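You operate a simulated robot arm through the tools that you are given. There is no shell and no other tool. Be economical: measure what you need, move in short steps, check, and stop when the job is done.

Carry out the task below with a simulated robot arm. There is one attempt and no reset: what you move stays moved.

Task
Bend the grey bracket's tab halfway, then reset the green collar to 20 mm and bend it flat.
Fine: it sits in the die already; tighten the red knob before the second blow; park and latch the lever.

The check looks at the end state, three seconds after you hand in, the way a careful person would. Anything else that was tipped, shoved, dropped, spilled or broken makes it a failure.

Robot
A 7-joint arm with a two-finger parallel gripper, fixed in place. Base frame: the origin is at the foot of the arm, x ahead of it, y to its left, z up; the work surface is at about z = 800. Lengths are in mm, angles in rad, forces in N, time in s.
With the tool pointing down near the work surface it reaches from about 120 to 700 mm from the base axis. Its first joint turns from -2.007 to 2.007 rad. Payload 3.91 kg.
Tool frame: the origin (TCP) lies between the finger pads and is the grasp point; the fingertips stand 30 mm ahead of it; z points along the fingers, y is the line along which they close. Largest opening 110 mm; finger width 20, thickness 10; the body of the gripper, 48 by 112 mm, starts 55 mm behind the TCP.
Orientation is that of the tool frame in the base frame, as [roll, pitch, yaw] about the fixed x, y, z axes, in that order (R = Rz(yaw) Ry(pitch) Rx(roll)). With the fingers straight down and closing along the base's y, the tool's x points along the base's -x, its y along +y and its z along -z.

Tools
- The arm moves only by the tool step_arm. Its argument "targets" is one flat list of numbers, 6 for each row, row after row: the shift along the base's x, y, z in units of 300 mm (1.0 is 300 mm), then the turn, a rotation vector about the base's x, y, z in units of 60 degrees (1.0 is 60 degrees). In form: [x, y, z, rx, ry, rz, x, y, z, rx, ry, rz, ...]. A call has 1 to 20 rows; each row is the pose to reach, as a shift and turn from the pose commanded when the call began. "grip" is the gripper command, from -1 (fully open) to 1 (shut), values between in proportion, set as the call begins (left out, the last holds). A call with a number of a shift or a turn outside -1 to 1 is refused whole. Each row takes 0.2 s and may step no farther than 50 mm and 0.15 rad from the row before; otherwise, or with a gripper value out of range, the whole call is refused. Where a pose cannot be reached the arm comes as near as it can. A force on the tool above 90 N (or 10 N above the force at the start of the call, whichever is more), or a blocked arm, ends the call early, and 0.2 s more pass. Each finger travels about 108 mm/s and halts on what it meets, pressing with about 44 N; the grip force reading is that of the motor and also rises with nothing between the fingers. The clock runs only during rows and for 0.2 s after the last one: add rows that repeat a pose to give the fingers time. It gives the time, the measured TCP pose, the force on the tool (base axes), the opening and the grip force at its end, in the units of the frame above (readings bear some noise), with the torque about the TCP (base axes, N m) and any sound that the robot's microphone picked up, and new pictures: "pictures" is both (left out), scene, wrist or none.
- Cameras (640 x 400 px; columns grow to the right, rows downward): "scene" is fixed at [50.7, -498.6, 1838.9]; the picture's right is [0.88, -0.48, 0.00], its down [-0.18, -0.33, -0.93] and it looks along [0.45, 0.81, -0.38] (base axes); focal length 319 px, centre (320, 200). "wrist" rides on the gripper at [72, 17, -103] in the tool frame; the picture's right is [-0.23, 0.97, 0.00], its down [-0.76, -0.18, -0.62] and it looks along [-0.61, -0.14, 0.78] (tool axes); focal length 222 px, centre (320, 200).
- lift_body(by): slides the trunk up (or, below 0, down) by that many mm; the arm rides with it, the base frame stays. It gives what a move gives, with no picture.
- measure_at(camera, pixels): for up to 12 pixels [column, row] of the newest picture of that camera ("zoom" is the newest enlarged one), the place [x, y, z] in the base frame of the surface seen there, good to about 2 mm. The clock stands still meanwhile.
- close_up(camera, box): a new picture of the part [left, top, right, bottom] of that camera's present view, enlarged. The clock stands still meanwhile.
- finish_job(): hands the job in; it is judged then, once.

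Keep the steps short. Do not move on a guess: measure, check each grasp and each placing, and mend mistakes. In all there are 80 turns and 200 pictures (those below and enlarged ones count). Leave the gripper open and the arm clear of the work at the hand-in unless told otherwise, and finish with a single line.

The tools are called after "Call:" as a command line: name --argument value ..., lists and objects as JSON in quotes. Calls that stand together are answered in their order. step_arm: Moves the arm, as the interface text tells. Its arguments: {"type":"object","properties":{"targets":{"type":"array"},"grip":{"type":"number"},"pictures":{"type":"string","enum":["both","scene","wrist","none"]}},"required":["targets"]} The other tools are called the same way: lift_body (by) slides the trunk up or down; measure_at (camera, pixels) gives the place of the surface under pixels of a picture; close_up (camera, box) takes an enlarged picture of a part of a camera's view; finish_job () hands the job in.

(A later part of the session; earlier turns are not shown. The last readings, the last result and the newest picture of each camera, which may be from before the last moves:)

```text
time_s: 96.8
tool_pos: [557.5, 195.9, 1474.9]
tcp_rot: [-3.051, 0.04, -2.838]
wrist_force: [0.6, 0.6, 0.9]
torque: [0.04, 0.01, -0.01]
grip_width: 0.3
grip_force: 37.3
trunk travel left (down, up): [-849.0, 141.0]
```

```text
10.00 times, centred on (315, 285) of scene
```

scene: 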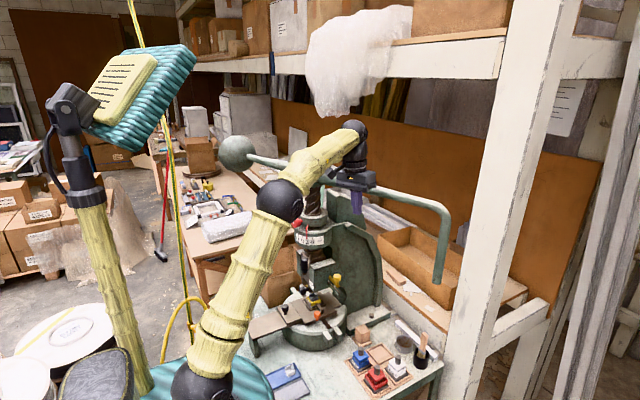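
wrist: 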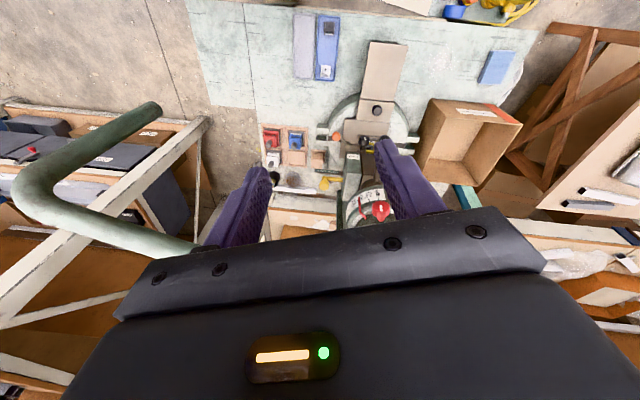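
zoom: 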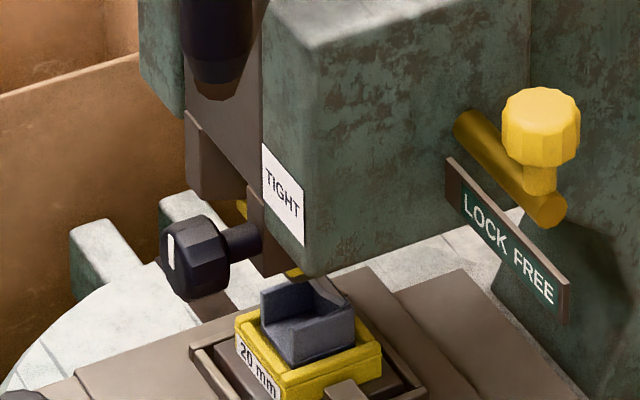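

Lever coasted back near its start. Retreating to the front and lowering the trunk for a horizontal approach to the red knob.

Call:
step_arm --targets '[-0.14, 0.06, 0, 0, 0, 0, -0.28, 0.12, 0, 0, 0, 0, -0.42, 0.18, 0, 0, 0, 0, -0.56, 0.25, 0, 0, 0, 0, -0.7, 0.33, 0, 0, 0, 0, -0.82, 0.42, 0, 0, 0, 0, -0.88, 0.5, 0, 0, 0, 0]' --grip -0.2 --pictures "none"

Call:
lift_body --by -300

Call:
step_arm --targets '[0, 0, 0.06, 0.036, -0.118, 0, 0.02, 0, 0.12, 0.072, -0.236, 0, 0.04, 0.01, 0.18, 0.108, -0.354, 0, 0.06, 0.02, 0.24, 0.144, -0.472, 0, 0.08, 0.03, 0.3, 0.18, -0.59, 0, 0.1, 0.04, 0.36, 0.216, -0.71, 0]' --pictures "scene"

```text
time_s: 98.4
tool_pos: [290.8, 348.3, 1478.0]
tcp_rot: [-3.05, 0.043, -2.838]
wrist_force: [0.6, 0.2, -0.4]
torque: [0.01, 0.02, 0.0]
grip_width: 66.0
grip_force: 0.2
trunk travel left (down, up): [-849.0, 141.0]
```

```text
time_s: 101.4
tool_pos: [290.2, 347.4, 1178.5]
tcp_rot: [-3.052, 0.043, -2.836]
wrist_force: [0.4, -0.4, -0.1]
torque: [0.01, 0.01, 0.0]
grip_width: 66.1
grip_force: 0.2
trunk travel left (down, up): [-549.0, 441.0]
```

```text
time_s: 102.8
tool_pos: [319.8, 359.6, 1284.7]
tcp_rot: [-3.041, 0.822, -2.831]
wrist_force: [-0.5, 0.5, 0.0]
torque: [0.0, -0.03, -0.01]
grip_width: 65.9
grip_force: 0.0
trunk travel left (down, up): [-549.0, 441.0]
```

scene: 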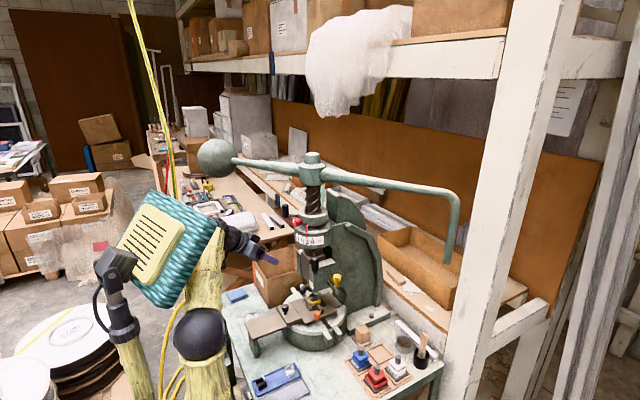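

Lever is parked at its start. Levelling the tool fully in front of the red knob.

Call:
step_arm --targets '[0.03, 0.025, 0.035, 0.036, -0.113, 0, 0.06, 0.05, 0.07, 0.072, -0.226, 0, 0.09, 0.075, 0.105, 0.108, -0.34, 0, 0.12, 0.1, 0.14, 0.144, -0.453, 0, 0.15, 0.125, 0.17, 0.18, -0.567, 0, 0.167, 0.15, 0.19, 0.217, -0.68, 0]' --pictures "both"

Call:
close_up --camera "wrist" --box '[220, 60, 440, 220]'

Call:
close_up --camera "scene" --box '[300, 265, 340, 305]'

Call:
close_up --camera "scene" --box '[240, 190, 350, 270]'

```text
time_s: 104.2
tool_pos: [371.0, 403.2, 1342.9]
tcp_rot: [3.061, 1.569, -3.012]
wrist_force: [0.0, 0.5, 0.8]
torque: [0.01, -0.01, 0.01]
grip_width: 65.9
grip_force: 0.0
trunk travel left (down, up): [-549.0, 441.0]
```

scene: 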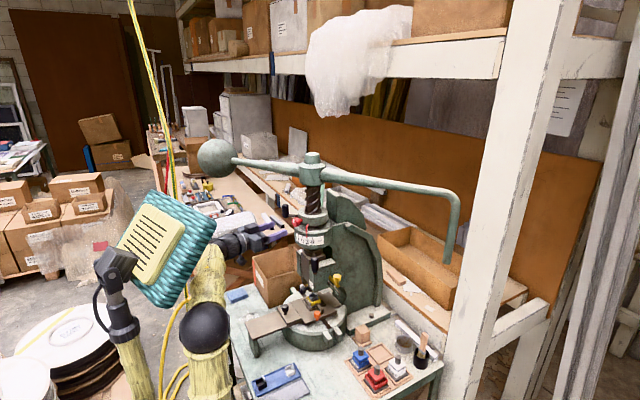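
wrist: 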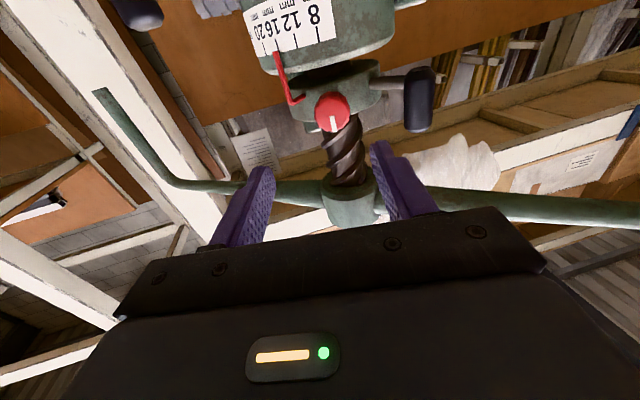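

```text
2.50 times, centred on (330, 140) of wrist
```

zoom: 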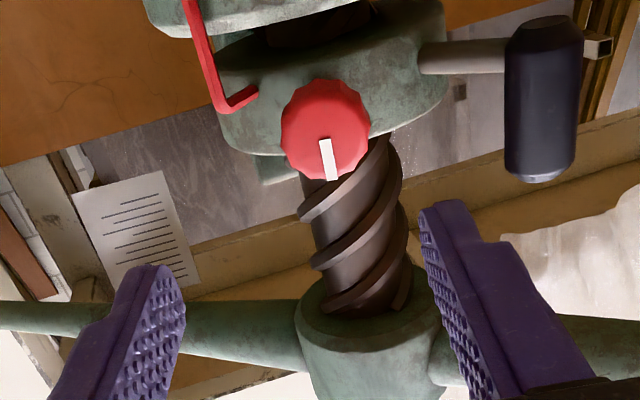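

```text
10.00 times, centred on (320, 285) of scene
```

zoom: 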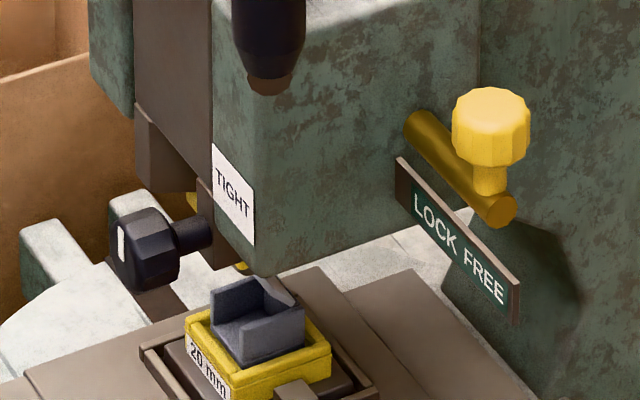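

```text
5.00 times, centred on (295, 230) of scene
```

zoom: 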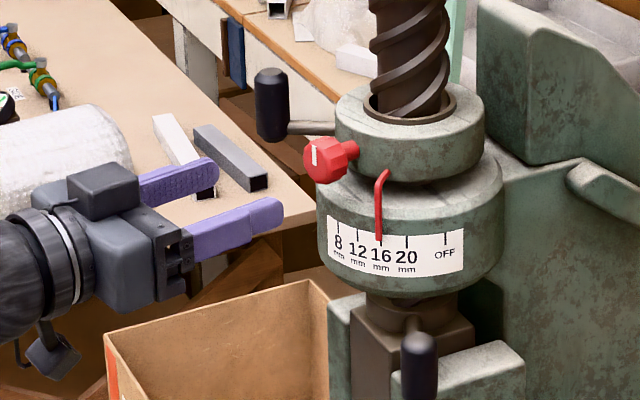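

Clear view: the tab at the back leans now, left and front walls are intact. Red knob's mark is at 12 o'clock (tight, like the black knob by the TIGHT label). Measuring knob and scale.

Call:
measure_at --camera "wrist" --pixels '[[332, 112], [320, 112], [345, 112], [332, 96], [332, 127], [292, 97], [280, 60], [265, 50], [278, 45], [419, 100], [385, 84], [405, 84]]'

Call:
measure_at --camera "scene" --pixels '[[296, 220], [297, 225], [307, 237], [312, 238], [303, 236], [298, 234], [285, 211], [321, 238], [307, 228]]'

```text
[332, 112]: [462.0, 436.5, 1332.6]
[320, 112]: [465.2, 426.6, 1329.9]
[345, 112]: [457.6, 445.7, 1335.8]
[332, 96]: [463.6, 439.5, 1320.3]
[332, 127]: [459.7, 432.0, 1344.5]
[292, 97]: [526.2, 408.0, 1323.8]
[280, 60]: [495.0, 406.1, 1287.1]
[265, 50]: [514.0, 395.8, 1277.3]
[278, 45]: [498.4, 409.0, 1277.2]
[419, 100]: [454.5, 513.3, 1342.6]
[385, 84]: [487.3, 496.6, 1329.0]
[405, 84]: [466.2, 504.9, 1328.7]
```

```text
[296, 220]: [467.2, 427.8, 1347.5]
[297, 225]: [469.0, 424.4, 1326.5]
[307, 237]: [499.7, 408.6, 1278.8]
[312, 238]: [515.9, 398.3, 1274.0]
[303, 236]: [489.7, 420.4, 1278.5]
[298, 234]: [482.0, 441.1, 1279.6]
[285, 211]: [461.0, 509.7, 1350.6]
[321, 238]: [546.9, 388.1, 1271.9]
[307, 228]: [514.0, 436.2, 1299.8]
```

Ticks are 14.5° apart (16→20 = +14.5° ccw from above). Red knob face centre (461.5, 436, 1332), axis along (0.93, 0.37). I'll align on that axis, pre-roll 45° clockwise and narrow the fingers.

Call:
step_arm --targets '[0.01, 0, -0.018, 0, 0, 0.08, 0.023, 0, -0.036, 0, 0, 0.16]' --grip 0.1 --pictures "none"

Call:
step_arm --targets '[0, 0, 0, 0.116, 0.046, 0, 0, 0, 0, 0.233, 0.093, 0, 0, 0, 0, 0.35, 0.139, 0, 0, 0, 0, 0.466, 0.185, 0, 0, 0, 0, 0.582, 0.232, 0, 0, 0, 0, 0.698, 0.278, 0]' --pictures "both"

Call:
close_up --camera "scene" --box '[240, 190, 350, 270]'

```text
time_s: 104.8
tool_pos: [377.0, 404.6, 1331.2]
tcp_rot: [-2.847, 1.568, -2.466]
wrist_force: [-0.4, 0.8, 0.3]
torque: [0.0, 0.02, 0.02]
grip_width: 49.5
grip_force: 0.1
trunk travel left (down, up): [-549.0, 441.0]
```

```text
time_s: 106.2
tool_pos: [378.2, 404.0, 1331.8]
tcp_rot: [1.577, 0.783, 1.952]
wrist_force: [0.6, -0.3, -0.5]
torque: [0.01, 0.01, 0.03]
grip_width: 49.7
grip_force: 0.0
trunk travel left (down, up): [-549.0, 441.0]
```

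scene: 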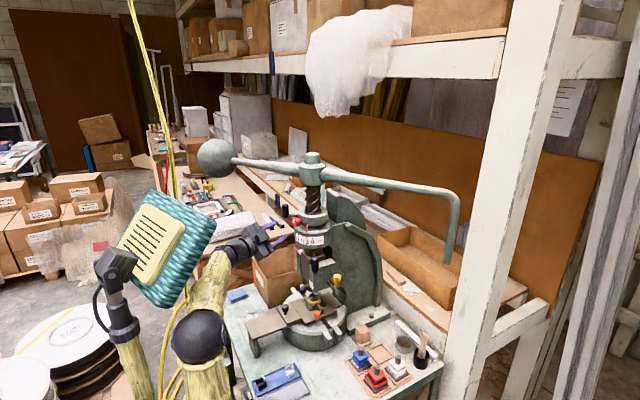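
wrist: 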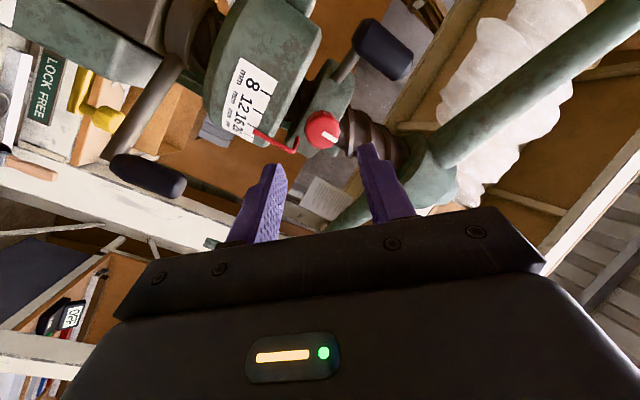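

```text
5.00 times, centred on (295, 230) of scene
```

zoom: 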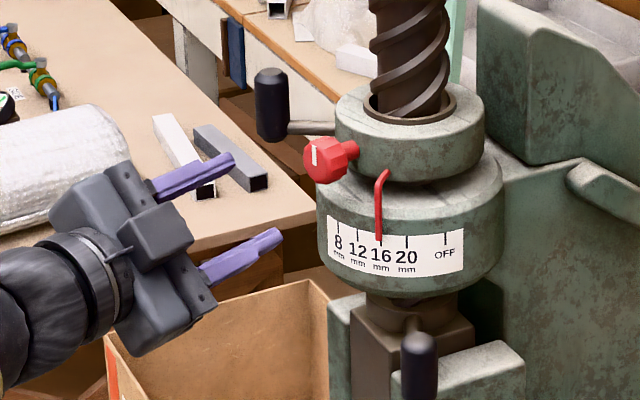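

Aligned. Advancing 75 mm so the fingertips cover the knob.

Call:
step_arm --targets '[0.08, 0.03, 0, 0, 0, 0, 0.16, 0.06, 0, 0, 0, 0, 0.235, 0.092, 0.002, 0, 0, 0, 0.235, 0.092, 0.002, 0, 0, 0]' --pictures "both"

Call:
close_up --camera "wrist" --box '[220, 60, 440, 220]'

Call:
close_up --camera "scene" --box '[260, 190, 340, 260]'

```text
time_s: 107.2
tool_pos: [448.4, 430.3, 1330.5]
tcp_rot: [1.577, 0.785, 1.954]
wrist_force: [0.0, 0.5, 0.0]
torque: [-0.01, 0.04, -0.01]
grip_width: 49.4
grip_force: 0.2
trunk travel left (down, up): [-549.0, 441.0]
```

scene: 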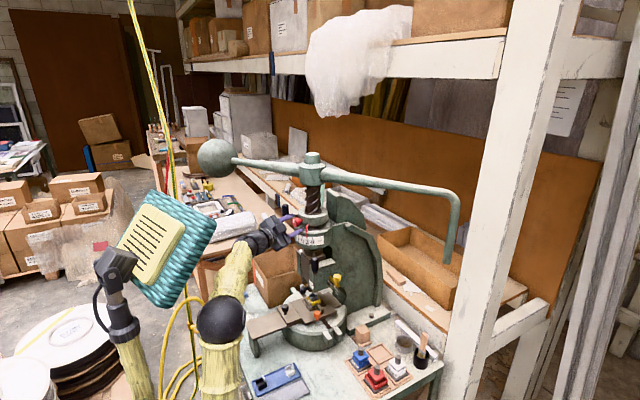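
wrist: 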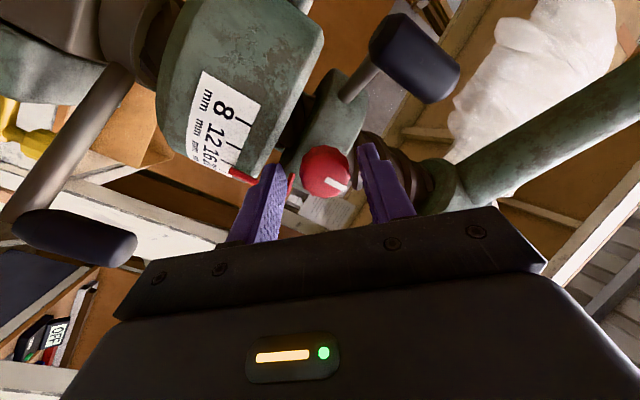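

```text
2.50 times, centred on (330, 140) of wrist
```

zoom: 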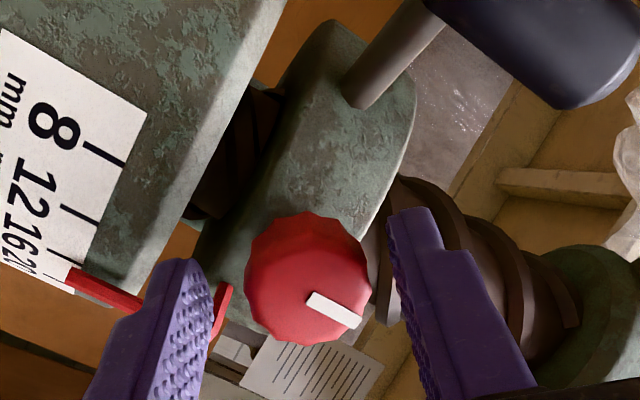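

```text
5.71 times, centred on (300, 225) of scene
```

zoom: 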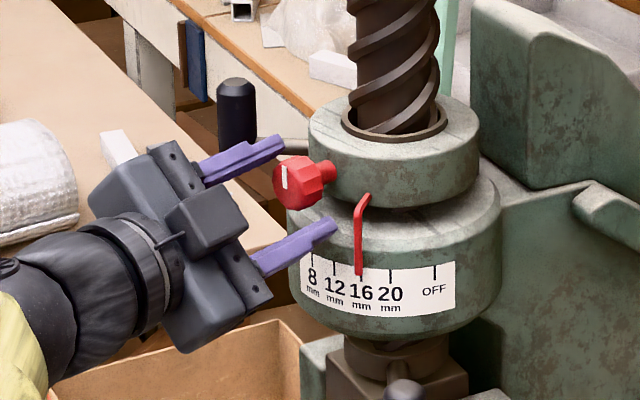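

Knob sits between the fingertips. Closing and rolling 45° counter-clockwise to loosen.

Call:
step_arm --targets '[0, 0, 0, 0, 0, 0, 0, 0, 0, 0, 0, 0, 0, 0, 0, 0, 0, 0]' --grip 1 --pictures "none"

Call:
step_arm --targets '[0, 0, 0, -0.116, -0.046, 0, 0, 0, 0, -0.233, -0.093, 0, 0, 0, 0, -0.35, -0.139, 0, 0, 0, 0, -0.466, -0.185, 0, 0, 0, 0, -0.582, -0.232, 0, 0, 0, 0, -0.698, -0.278, 0]' --pictures "scene"

Call:
close_up --camera "scene" --box '[260, 190, 340, 260]'

Call:
close_up --camera "wrist" --box '[220, 60, 440, 220]'

```text
time_s: 108.0
tool_pos: [448.5, 431.7, 1332.4]
tcp_rot: [1.573, 0.787, 1.953]
wrist_force: [6.5, 10.1, 15.2]
torque: [0.08, -0.23, 0.65]
grip_width: 31.0
grip_force: 44.9
trunk travel left (down, up): [-549.0, 441.0]
```

```text
time_s: 109.4
tool_pos: [448.6, 430.6, 1330.5]
tcp_rot: [-2.632, 1.564, -2.258]
wrist_force: [-8.7, -10.4, -10.6]
torque: [-0.33, 1.18, -0.6]
grip_width: 31.1
grip_force: 44.9
trunk travel left (down, up): [-549.0, 441.0]
```

scene: 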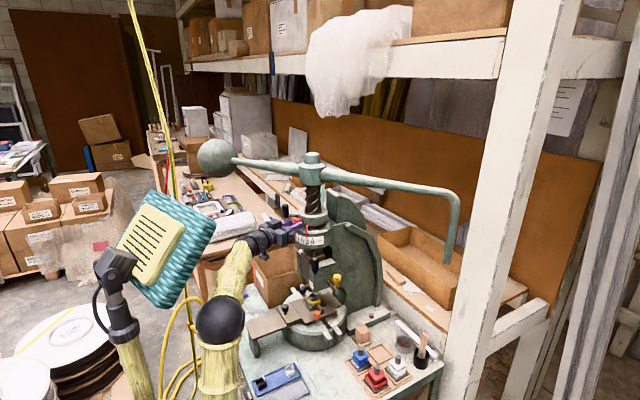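

```text
5.71 times, centred on (300, 225) of scene
```

zoom: 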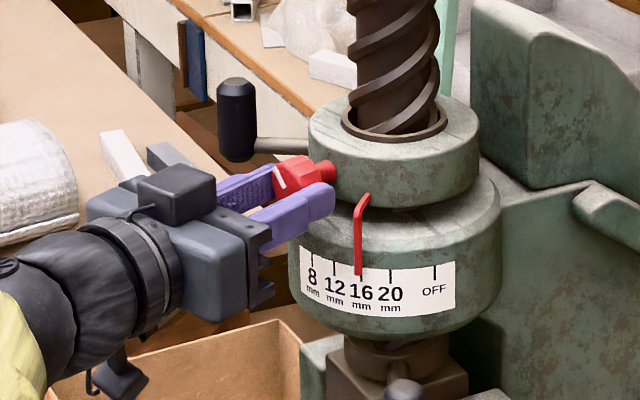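

```text
2.50 times, centred on (330, 140) of wrist
```

zoom: 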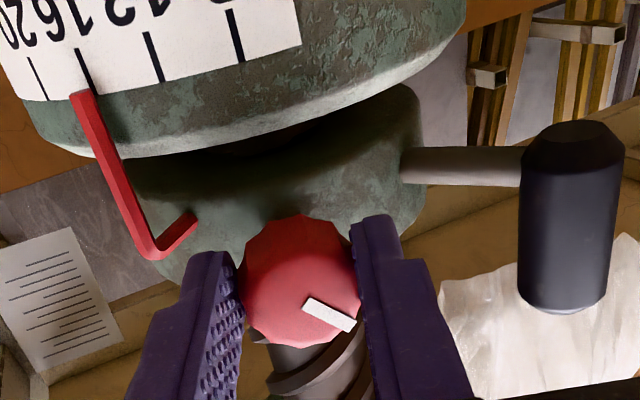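

The mark turned with the hand (45° ccw). Another 45°.

Call:
step_arm --targets '[0, 0, 0, -0.116, -0.046, 0, 0, 0, 0, -0.233, -0.093, 0, 0, 0, 0, -0.35, -0.139, 0, 0, 0, 0, -0.466, -0.185, 0, 0, 0, 0, -0.582, -0.232, 0, 0, 0, 0, -0.698, -0.278, 0]' --pictures "scene"

Call:
close_up --camera "scene" --box '[260, 190, 340, 260]'

Call:
close_up --camera "wrist" --box '[220, 60, 440, 220]'

```text
time_s: 110.8
tool_pos: [449.5, 429.7, 1333.4]
tcp_rot: [-1.567, 0.782, -1.197]
wrist_force: [2.7, -10.0, -5.4]
torque: [-0.28, 0.98, -0.85]
grip_width: 30.9
grip_force: 44.9
trunk travel left (down, up): [-549.0, 441.0]
```

scene: 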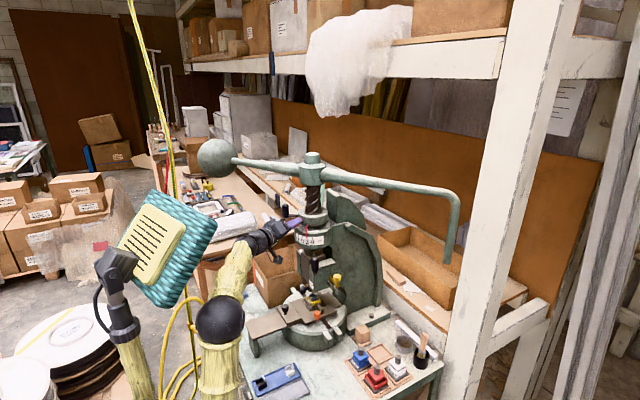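

```text
5.71 times, centred on (300, 225) of scene
```

zoom: 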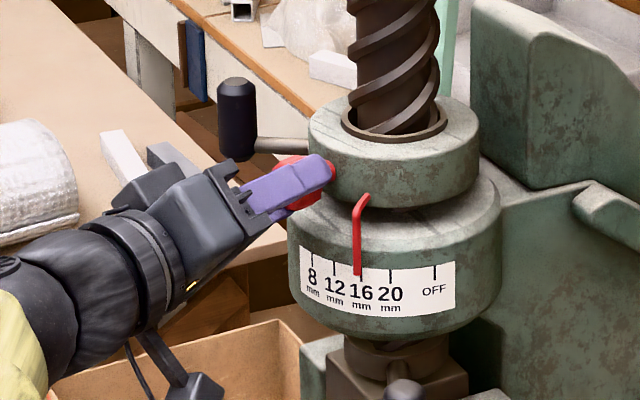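

```text
2.50 times, centred on (330, 140) of wrist
```

zoom: 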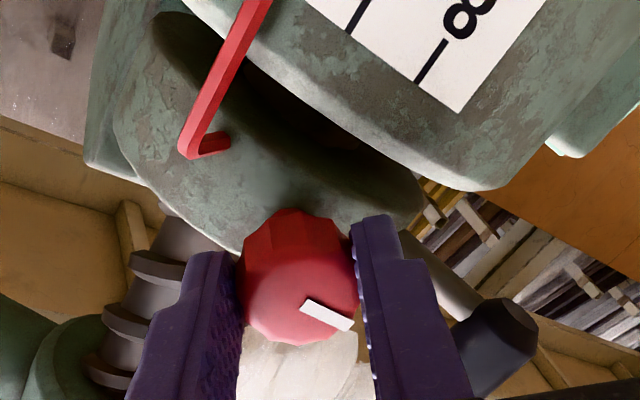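

Knob is 90° loosened. Holding it, I'll try to swing the collar +14.5° (ccw from above) by moving the knob along its arc.

Call:
step_arm --targets '[0.006, -0.017, 0, 0, 0, 0.048, 0.012, -0.035, 0, 0, 0, 0.097, 0.02, -0.051, 0, 0, 0, 0.145, 0.029, -0.068, 0, 0, 0, 0.193, 0.038, -0.083, 0, 0, 0, 0.242, 0.038, -0.083, 0, 0, 0, 0.242]' --pictures "scene"

Call:
close_up --camera "scene" --box '[290, 205, 340, 255]'

```text
time_s: 112.2
tool_pos: [460.2, 406.9, 1336.0]
tcp_rot: [-1.563, 0.782, -0.937]
wrist_force: [18.8, 8.8, 29.8]
torque: [0.37, -0.37, -0.38]
grip_width: 30.9
grip_force: 44.8
trunk travel left (down, up): [-549.0, 441.0]
```

scene: 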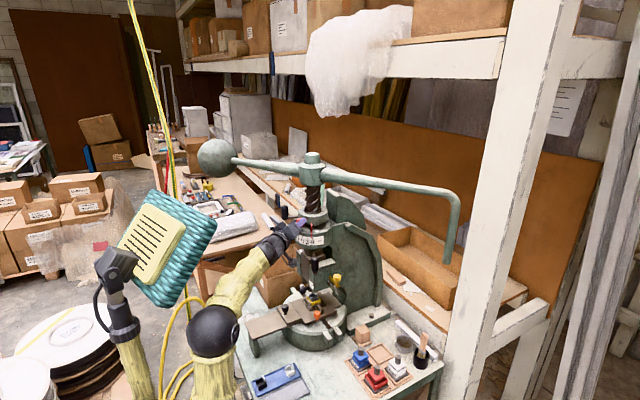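

```text
8.00 times, centred on (315, 230) of scene
```

zoom: 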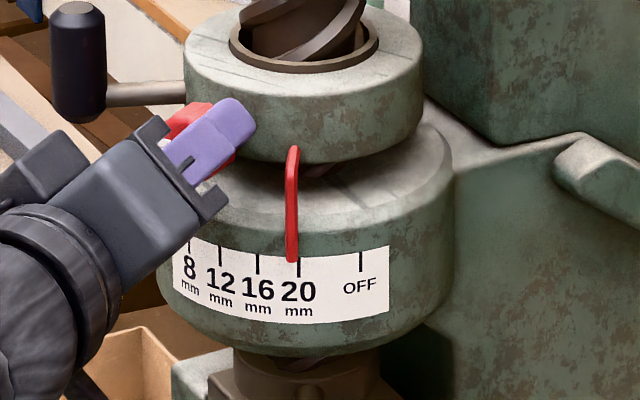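

Collar turned freely; the pointer is ~2.5° short of the 20 tick. Nudging.

Call:
step_arm --targets '[0.004, -0.007, -0.003, 0, 0, 0.02, 0.008, -0.015, -0.006, 0, 0, 0.042, 0.008, -0.015, -0.006, 0, 0, 0.042]' --pictures "none"

Call:
close_up --camera "scene" --box '[300, 220, 325, 245]'

```text
time_s: 113.0
tool_pos: [463.9, 403.1, 1336.9]
tcp_rot: [-1.556, 0.785, -0.889]
wrist_force: [15.3, 13.7, 36.7]
torque: [0.57, -0.56, -0.2]
grip_width: 30.8
grip_force: 45.1
trunk travel left (down, up): [-549.0, 441.0]
```

```text
16.00 times, centred on (312, 232) of scene
```

zoom: 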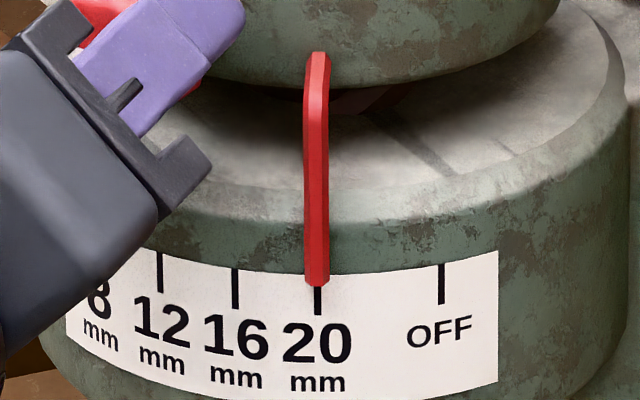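

Pointer exactly on 20. Now tightening the red knob: rolling clockwise 90° in two halves, staying in place.

Call:
step_arm --targets '[0, 0, 0, 0.098, 0.078, 0, 0, 0, 0, 0.195, 0.156, 0, 0, 0, 0, 0.293, 0.234, 0, 0, 0, 0, 0.39, 0.313, 0, 0, 0, 0, 0.488, 0.39, 0, 0, 0, 0, 0.585, 0.469, 0]' --pictures "none"

Call:
step_arm --targets '[0, 0, 0, 0.098, 0.078, 0, 0, 0, 0, 0.195, 0.156, 0, 0, 0, 0, 0.293, 0.234, 0, 0, 0, 0, 0.39, 0.313, 0, 0, 0, 0, 0.488, 0.39, 0, 0, 0, 0, 0.585, 0.469, 0]' --pictures "none"

Call:
close_up --camera "scene" --box '[290, 210, 330, 250]'

Call:
close_up --camera "wrist" --box '[220, 60, 440, 220]'

```text
time_s: 114.4
tool_pos: [460.3, 401.0, 1329.9]
tcp_rot: [2.922, 1.567, -2.687]
wrist_force: [-1.5, 0.2, 11.2]
torque: [0.71, -1.08, -0.26]
grip_width: 31.0
grip_force: 44.7
trunk travel left (down, up): [-549.0, 441.0]
```

```text
time_s: 115.8
tool_pos: [460.9, 403.4, 1332.5]
tcp_rot: [1.574, 0.788, 2.248]
wrist_force: [-2.4, 2.6, 10.9]
torque: [0.0, -0.09, 0.14]
grip_width: 30.6
grip_force: 44.5
trunk travel left (down, up): [-549.0, 441.0]
```

```text
10.00 times, centred on (310, 230) of scene
```

zoom: 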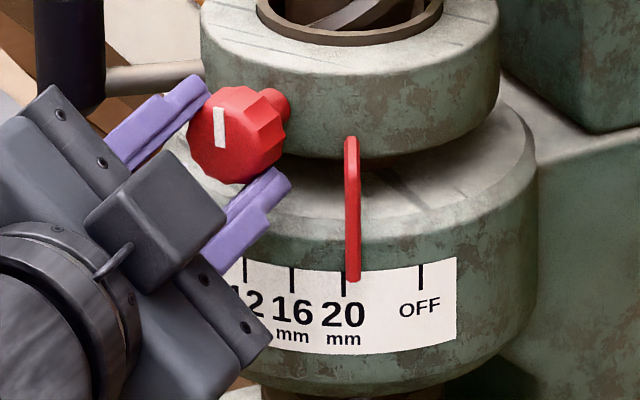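

```text
2.50 times, centred on (330, 140) of wrist
```

zoom: 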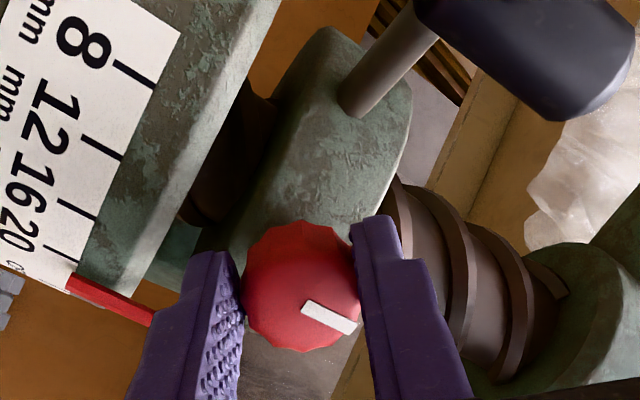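

Mark is back at 12 o'clock, but the pointer crept ~2.5° past the 20 tick. I'll loosen 60°, look, and correct.

Call:
step_arm --targets '[0, 0, 0, -0.098, -0.078, 0, 0, 0, 0, -0.195, -0.156, 0, 0, 0, 0, -0.293, -0.234, 0, 0, 0, 0, -0.39, -0.313, 0, 0, 0, 0, -0.488, -0.39, 0, 0, 0, 0, -0.585, -0.469, 0, 0, 0, 0, -0.683, -0.547, 0, 0, 0, 0, -0.78, -0.625, 0]' --pictures "none"

Call:
close_up --camera "scene" --box '[300, 220, 325, 245]'

```text
time_s: 117.6
tool_pos: [463.9, 398.9, 1329.9]
tcp_rot: [-1.578, 1.306, -0.907]
wrist_force: [-2.9, -8.8, -3.8]
torque: [-0.53, 0.84, -0.59]
grip_width: 31.0
grip_force: 45.2
trunk travel left (down, up): [-549.0, 441.0]
```

```text
16.00 times, centred on (312, 232) of scene
5 turns are left
```

zoom: 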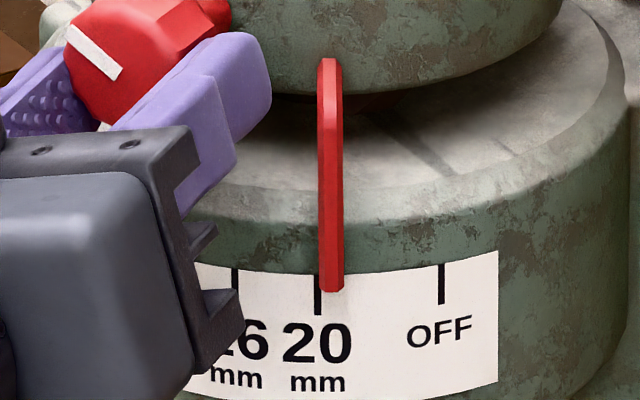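

Only 5 turns left, so I'll combine. Now: nudge the collar −2.5°, tighten the knob, release, retreat, re-orient and go to the crank pre-grasp; then check pictures.

Call:
step_arm --targets '[-0.005, 0.007, 0, 0, 0, -0.02, -0.0095, 0.013, 0, 0, 0, -0.043, -0.0095, 0.013, 0, 0, 0, -0.043]' --pictures "none"

Call:
step_arm --targets '[0, 0, 0, 0.104, 0.076, 0, 0, 0, 0, 0.208, 0.152, 0, 0, 0, 0, 0.311, 0.228, 0, 0, 0, 0, 0.415, 0.304, 0, 0, 0, 0, 0.519, 0.38, 0, 0, 0, 0, 0.623, 0.456, 0, 0, 0, 0, 0.726, 0.532, 0, 0, 0, 0, 0.83, 0.608, 0]' --pictures "none"

Call:
step_arm --targets '[0, 0, 0, 0, 0, 0, 0, 0, 0, 0, 0, 0, -0.05, -0.035, 0, 0, 0, 0, -0.1, -0.07, 0, 0, 0, 0, -0.17, -0.05, 0, 0, 0, 0, -0.2, 0, 0, 0, 0, 0]' --grip -0.2 --pictures "none"

Call:
close_up --camera "scene" --box '[290, 210, 330, 250]'

Call:
step_arm --targets '[0, 0, 0, -0.105, -0.077, 0, 0, 0, 0, -0.21, -0.153, 0, 0, 0, 0, -0.315, -0.23, 0, 0, 0, 0, -0.42, -0.307, 0, 0, 0, 0, -0.525, -0.383, 0, 0, 0, 0, -0.63, -0.46, 0]' --grip -0.35 --pictures "none"

Call:
step_arm --targets '[0.027, -0.08, -0.035, -0.075, 0.058, 0.078, 0.054, -0.16, -0.07, -0.15, 0.116, 0.156, 0.08, -0.24, -0.11, -0.224, 0.174, 0.235, 0.11, -0.32, -0.15, -0.298, 0.232, 0.313, 0.14, -0.4, -0.19, -0.372, 0.29, 0.39, 0.165, -0.48, -0.22, -0.447, 0.349, 0.47]' --pictures "both"

Call:
measure_at --camera "scene" --pixels '[[315, 262], [315, 256], [318, 262]]'

```text
time_s: 118.4
tool_pos: [461.3, 403.4, 1329.6]
tcp_rot: [-1.585, 1.31, -0.958]
wrist_force: [-3.6, -14.4, -17.3]
torque: [-0.05, 0.07, -0.79]
grip_width: 30.7
grip_force: 45.2
trunk travel left (down, up): [-549.0, 441.0]
```

```text
time_s: 120.2
tool_pos: [457.5, 407.9, 1332.1]
tcp_rot: [1.574, 0.755, 2.204]
wrist_force: [3.7, 6.0, 6.2]
torque: [0.38, -0.76, -0.35]
grip_width: 30.9
grip_force: 44.9
trunk travel left (down, up): [-549.0, 441.0]
```

```text
time_s: 121.6
tool_pos: [399.9, 406.0, 1331.0]
tcp_rot: [1.578, 0.757, 2.209]
wrist_force: [-0.1, 1.0, -0.3]
torque: [0.01, 0.02, -0.03]
grip_width: 66.1
grip_force: 0.0
trunk travel left (down, up): [-549.0, 441.0]
```

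```text
10.00 times, centred on (310, 230) of scene
```

zoom: 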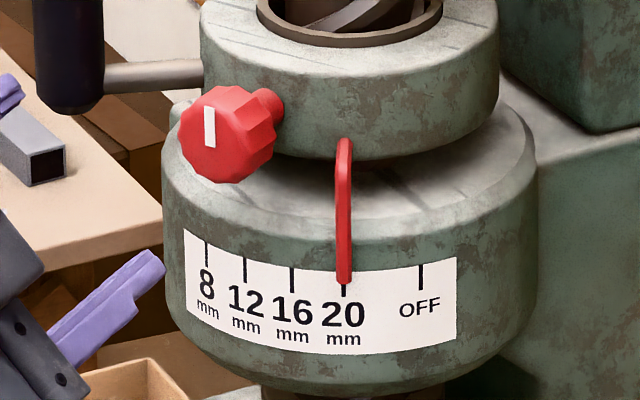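

```text
time_s: 123.0
tool_pos: [400.3, 405.2, 1329.8]
tcp_rot: [-2.256, 1.564, -1.625]
wrist_force: [0.6, 0.4, 0.5]
torque: [0.04, 0.01, 0.0]
grip_width: 74.5
grip_force: 0.1
trunk travel left (down, up): [-549.0, 441.0]
```

```text
time_s: 124.4
tool_pos: [449.7, 266.0, 1263.8]
tcp_rot: [-3.114, 0.978, -1.977]
wrist_force: [0.3, 1.5, 0.2]
torque: [-0.09, -0.02, -0.1]
grip_width: 74.3
grip_force: 0.0
out of reach, approached as far as the arm can: row 2
trunk travel left (down, up): [-549.0, 441.0]
```

scene: 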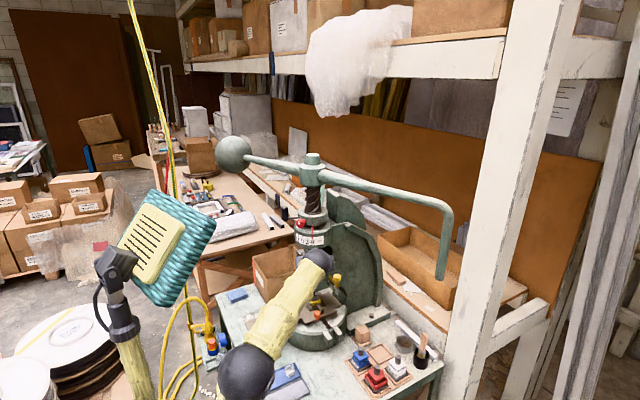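
wrist: 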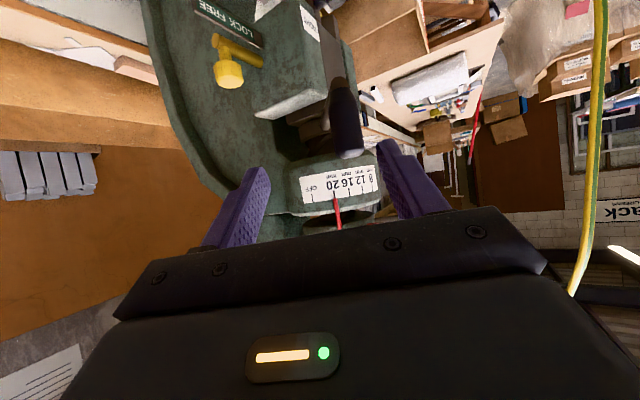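

```text
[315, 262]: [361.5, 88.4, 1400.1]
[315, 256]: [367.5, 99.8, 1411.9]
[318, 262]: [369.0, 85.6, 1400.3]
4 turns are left
```

Pointer dead on 20, knob tight (mark up). The crank grip was nudged ~10° to about (457, 340). Now: open wide, centre on it, advance, lower the trunk in stages as before, and close on it.

Call:
step_arm --targets '[-0.04, 0.02, 0, 0, 0, -0.07, -0.069, 0.03, 0, 0, 0, -0.14, -0.069, 0.03, 0, 0, 0, -0.2, -0.05, 0.09, -0.05, 0, 0, -0.2, -0.02, 0.16, -0.1, 0, 0, -0.2, 0.005, 0.21, -0.14, 0, 0, -0.2, 0.024, 0.245, -0.159, 0, 0, -0.2]' --grip -1 --pictures "none"

Call:
step_arm --targets '[0, 0, 0.07, 0, 0, 0, 0, 0, 0.13, 0, 0, 0]' --pictures "none"

Call:
lift_body --by -74

Call:
step_arm --targets '[0, 0, 0.1, 0, 0, 0, 0, 0, 0.2, 0, 0, 0]' --pictures "none"

Call:
lift_body --by -50

Call:
step_arm --targets '[0, 0, 0.04, 0, 0, 0, 0, 0, 0.08, 0, 0, 0, 0, 0, 0.08, 0, 0, 0]' --pictures "none"

Call:
step_arm --targets '[0, 0, 0, 0, 0, 0, 0, 0, 0, 0, 0, 0, 0, 0, 0, 0, 0, 0, 0, 0, 0, 0, 0, 0, 0, 0, 0, 0, 0, 0]' --grip 1 --pictures "both"

Call:
close_up --camera "wrist" --box '[200, 60, 440, 230]'

Call:
close_up --camera "scene" --box '[200, 140, 480, 330]'

```text
time_s: 126.0
tool_pos: [456.8, 336.3, 1218.6]
tcp_rot: [-3.109, 0.979, -2.185]
wrist_force: [-0.6, 0.0, 0.2]
torque: [0.02, -0.01, -0.03]
grip_width: 110.0
grip_force: 0.1
trunk travel left (down, up): [-549.0, 441.0]
```

```text
time_s: 126.6
tool_pos: [455.7, 335.7, 1257.4]
tcp_rot: [-3.112, 0.979, -2.184]
wrist_force: [0.0, 0.0, -0.2]
torque: [0.01, 0.05, 0.04]
grip_width: 109.9
grip_force: 0.0
trunk travel left (down, up): [-549.0, 441.0]
```

```text
time_s: 127.7
tool_pos: [456.1, 336.3, 1184.1]
tcp_rot: [-3.109, 0.979, -2.183]
wrist_force: [0.7, -0.3, 0.0]
torque: [0.01, -0.02, 0.0]
grip_width: 110.2
grip_force: 0.0
trunk travel left (down, up): [-475.0, 515.0]
```

```text
time_s: 128.3
tool_pos: [456.2, 333.1, 1242.7]
tcp_rot: [-3.11, 0.98, -2.185]
wrist_force: [0.3, 0.2, 0.1]
torque: [-0.01, -0.01, 0.0]
grip_width: 110.1
grip_force: 0.1
trunk travel left (down, up): [-475.0, 515.0]
```

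```text
time_s: 129.2
tool_pos: [456.9, 334.4, 1194.0]
tcp_rot: [-3.112, 0.979, -2.186]
wrist_force: [-0.6, -0.1, -0.1]
torque: [-0.02, 0.01, -0.01]
grip_width: 110.1
grip_force: 0.1
trunk travel left (down, up): [-425.0, 565.0]
```

```text
time_s: 130.0
tool_pos: [456.9, 334.4, 1217.8]
tcp_rot: [-3.111, 0.979, -2.182]
wrist_force: [-1.2, 1.1, 0.5]
torque: [0.0, 0.0, 0.02]
grip_width: 109.7
grip_force: 0.0
trunk travel left (down, up): [-425.0, 565.0]
```

```text
time_s: 131.2
tool_pos: [457.1, 335.4, 1215.9]
tcp_rot: [-3.114, 0.979, -2.187]
wrist_force: [-2.9, 2.0, 0.3]
torque: [0.54, 1.21, 0.15]
grip_width: 25.7
grip_force: 45.9
trunk travel left (down, up): [-425.0, 565.0]
```

scene: 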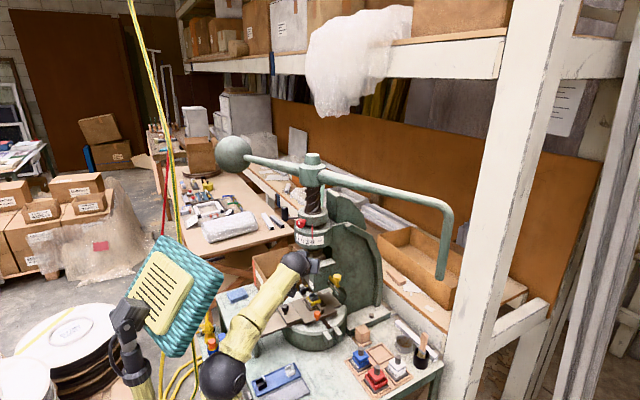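
wrist: 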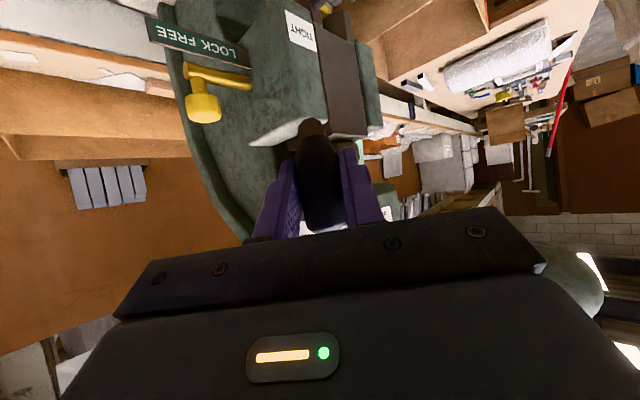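

```text
2.35 times, centred on (320, 145) of wrist
```

zoom: 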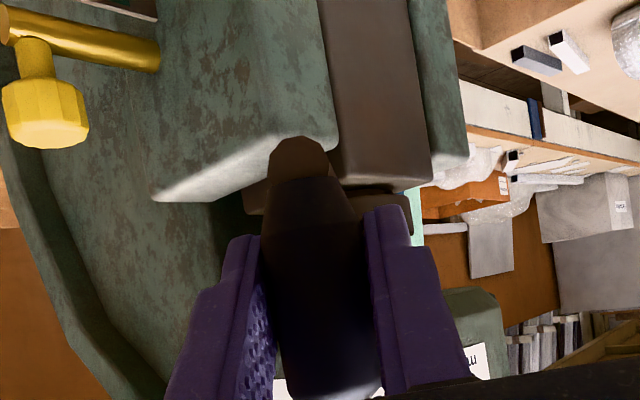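

```text
2.11 times, centred on (340, 235) of scene
3 turns are left
```

zoom: 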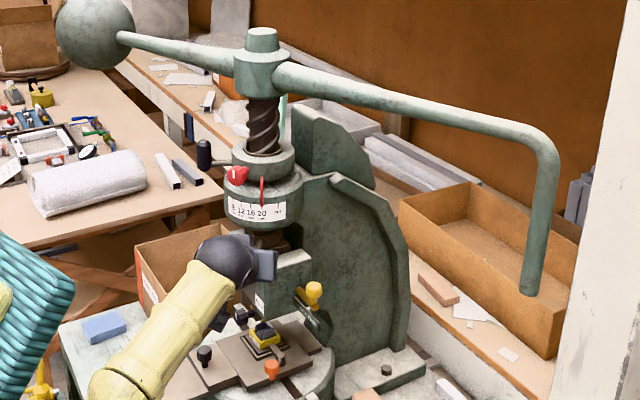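

Gripped firmly (25.7 mm). Now the second blow against the 20 mm stop, then bring the crank back and seat it at its start, release, retreat and move to just before the yellow latch knob.

Call:
step_arm --targets '[-0.022, 0.017, -0.0025, 0, 0, -0.05, -0.05, 0.042, -0.006, 0, 0, -0.117, -0.082, 0.075, -0.01, 0, 0, -0.2, -0.11, 0.111, -0.014, 0, 0, -0.283, -0.136, 0.15, -0.018, 0, 0, -0.367, -0.158, 0.19, -0.0225, 0, 0, -0.45, -0.177, 0.232, -0.027, 0, 0, -0.533, -0.192, 0.276, -0.031, 0, 0, -0.617, -0.203, 0.321, -0.035, 0, 0, -0.7, -0.21, 0.367, -0.039, 0, 0, -0.783, -0.213, 0.404, -0.042, 0, 0, -0.84, -0.213, 0.441, -0.045, 0, 0, -0.89, -0.211, 0.478, -0.048, 0, 0, -0.93, -0.206, 0.514, -0.051, 0, 0, -0.96, -0.198, 0.551, -0.054, 0, 0, -0.98, -0.188, 0.586, -0.057, 0, 0, -0.98]' --pictures "none"

Call:
step_arm --targets '[0.005, 0.037, 0, 0, 0, 0, 0.013, 0.074, 0, 0, 0, 0, 0.023, 0.11, 0, 0, 0, 0]' --pictures "none"

Call:
step_arm --targets '[-0.003, -0.027, 0.003, 0, 0, 0.05, -0.005, -0.074, 0.007, 0, 0, 0.13, -0.002, -0.129, 0.012, 0, 0, 0.23, 0.009, -0.193, 0.018, 0, 0, 0.35, 0.027, -0.255, 0.024, 0, 0, 0.47, 0.053, -0.314, 0.03, 0, 0, 0.58, 0.086, -0.37, 0.035, 0, 0, 0.7, 0.119, -0.414, 0.04, 0, 0, 0.8, 0.157, -0.455, 0.045, 0, 0, 0.9, 0.199, -0.491, 0.05, 0, 0, 0.97, 0.236, -0.518, 0.054, 0, 0, 1.0, 0.268, -0.537, 0.057, 0, 0, 1.0, 0.293, -0.55, 0.058, 0, 0, 1.0, 0.309, -0.558, 0.058, 0, 0, 1.0, 0.344, -0.572, 0.058, 0, 0, 1.0, 0.344, -0.572, 0.058, 0, 0, 1.0]' --pictures "none"

Call:
step_arm --targets '[-0.03, 0.013, 0, 0, 0, 0, -0.059, 0.026, 0, 0, 0, 0, -0.059, 0.026, 0, 0, 0, 0, -0.115, -0.057, 0, 0, 0, 0, -0.171, -0.14, 0, 0, 0, 0, -0.19, -0.168, 0, 0, 0, 0]' --grip -0.35 --pictures "none"

Call:
step_arm --targets '[0, -0.1, 0, 0, 0, 0, 0.06, -0.2, -0.03, 0, 0, 0, 0.2, -0.21, -0.08, 0, 0, 0, 0.33, -0.21, -0.14, 0, 0, 0, 0.418, -0.14, -0.2, 0, 0, 0, 0.418, -0.08, -0.22, 0, 0, 0, 0.418, -0.02, -0.22, 0, 0, 0]' --grip 1 --pictures "both"

Call:
close_up --camera "scene" --box '[300, 260, 350, 310]'

Call:
close_up --camera "wrist" --box '[220, 40, 440, 230]'

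Call:
close_up --camera "scene" --box '[200, 140, 480, 330]'

```text
time_s: 134.6
tool_pos: [389.0, 480.4, 1189.7]
tcp_rot: [-3.119, 0.987, 3.061]
wrist_force: [14.9, -8.2, 31.0]
torque: [0.17, -0.65, -0.19]
grip_width: 25.3
grip_force: 45.0
out of reach, approached as far as the arm can: row 14, 15, 16
trunk travel left (down, up): [-425.0, 565.0]
```

```text
time_s: 135.4
tool_pos: [387.2, 488.0, 1184.2]
tcp_rot: [-3.123, 0.987, 3.056]
wrist_force: [6.8, -24.9, 28.4]
torque: [-0.11, -0.61, -0.52]
grip_width: 25.5
grip_force: 44.9
out of reach, approached as far as the arm can: row 1, 2, 3
trunk travel left (down, up): [-425.0, 565.0]
```

```text
time_s: 138.8
tool_pos: [487.2, 324.5, 1198.1]
tcp_rot: [-3.107, 0.984, -2.158]
wrist_force: [-23.2, -9.7, 11.0]
torque: [0.69, 1.24, 1.92]
grip_width: 25.8
grip_force: 45.0
trunk travel left (down, up): [-425.0, 565.0]
```

```text
time_s: 140.2
tool_pos: [434.7, 273.1, 1194.0]
tcp_rot: [-3.113, 0.979, -2.166]
wrist_force: [0.7, -0.3, -0.5]
torque: [0.03, 0.0, 0.0]
grip_width: 74.2
grip_force: 0.0
trunk travel left (down, up): [-425.0, 565.0]
```

```text
time_s: 141.8
tool_pos: [562.0, 267.8, 1128.6]
tcp_rot: [-3.113, 0.98, -2.165]
wrist_force: [-0.9, 0.0, -0.5]
torque: [0.02, -0.02, 0.02]
grip_width: 0.0
grip_force: 37.4
trunk travel left (down, up): [-425.0, 565.0]
```

scene: 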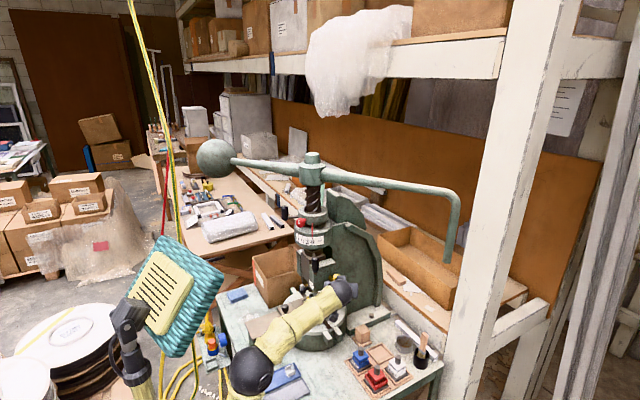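
wrist: 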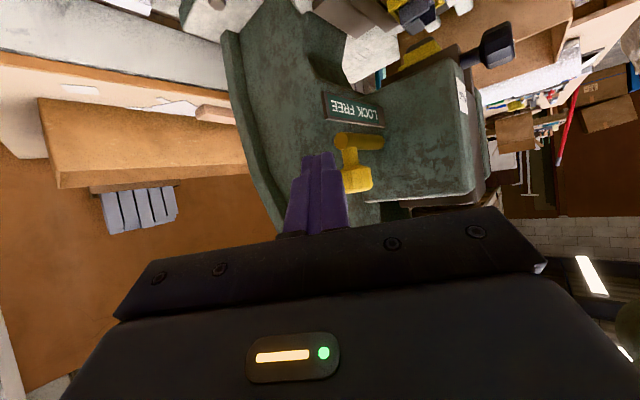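

```text
8.00 times, centred on (325, 285) of scene
```

zoom: 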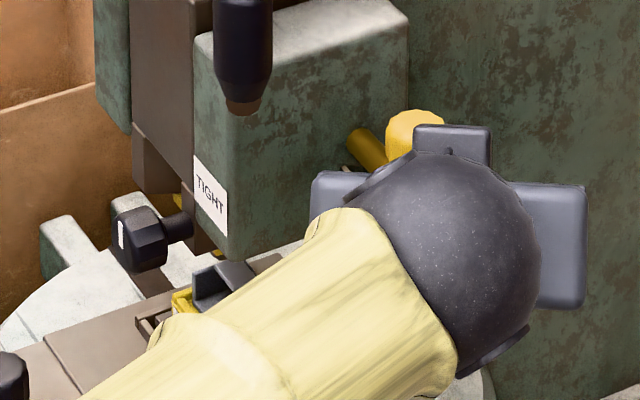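

```text
2.11 times, centred on (330, 135) of wrist
```

zoom: 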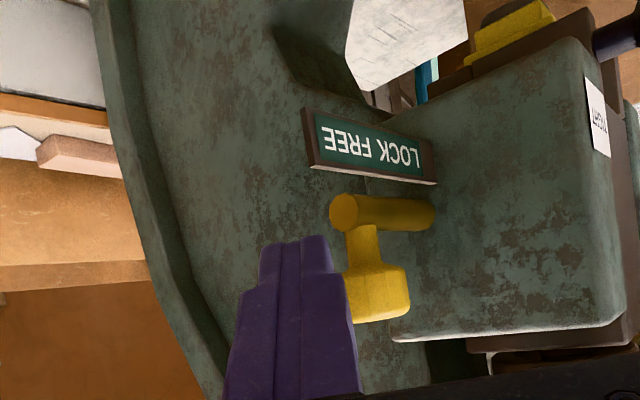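

```text
2.11 times, centred on (340, 235) of scene
2 turns are left
```

zoom: 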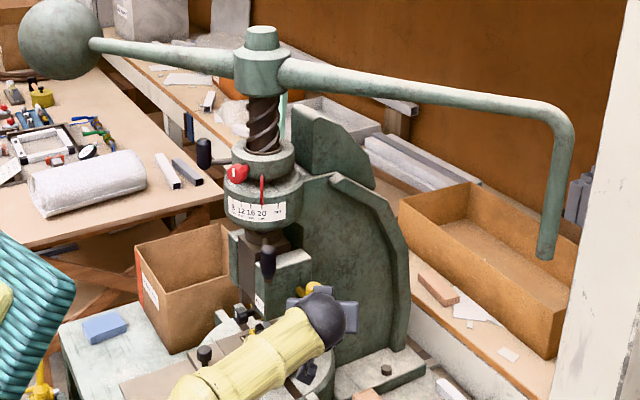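

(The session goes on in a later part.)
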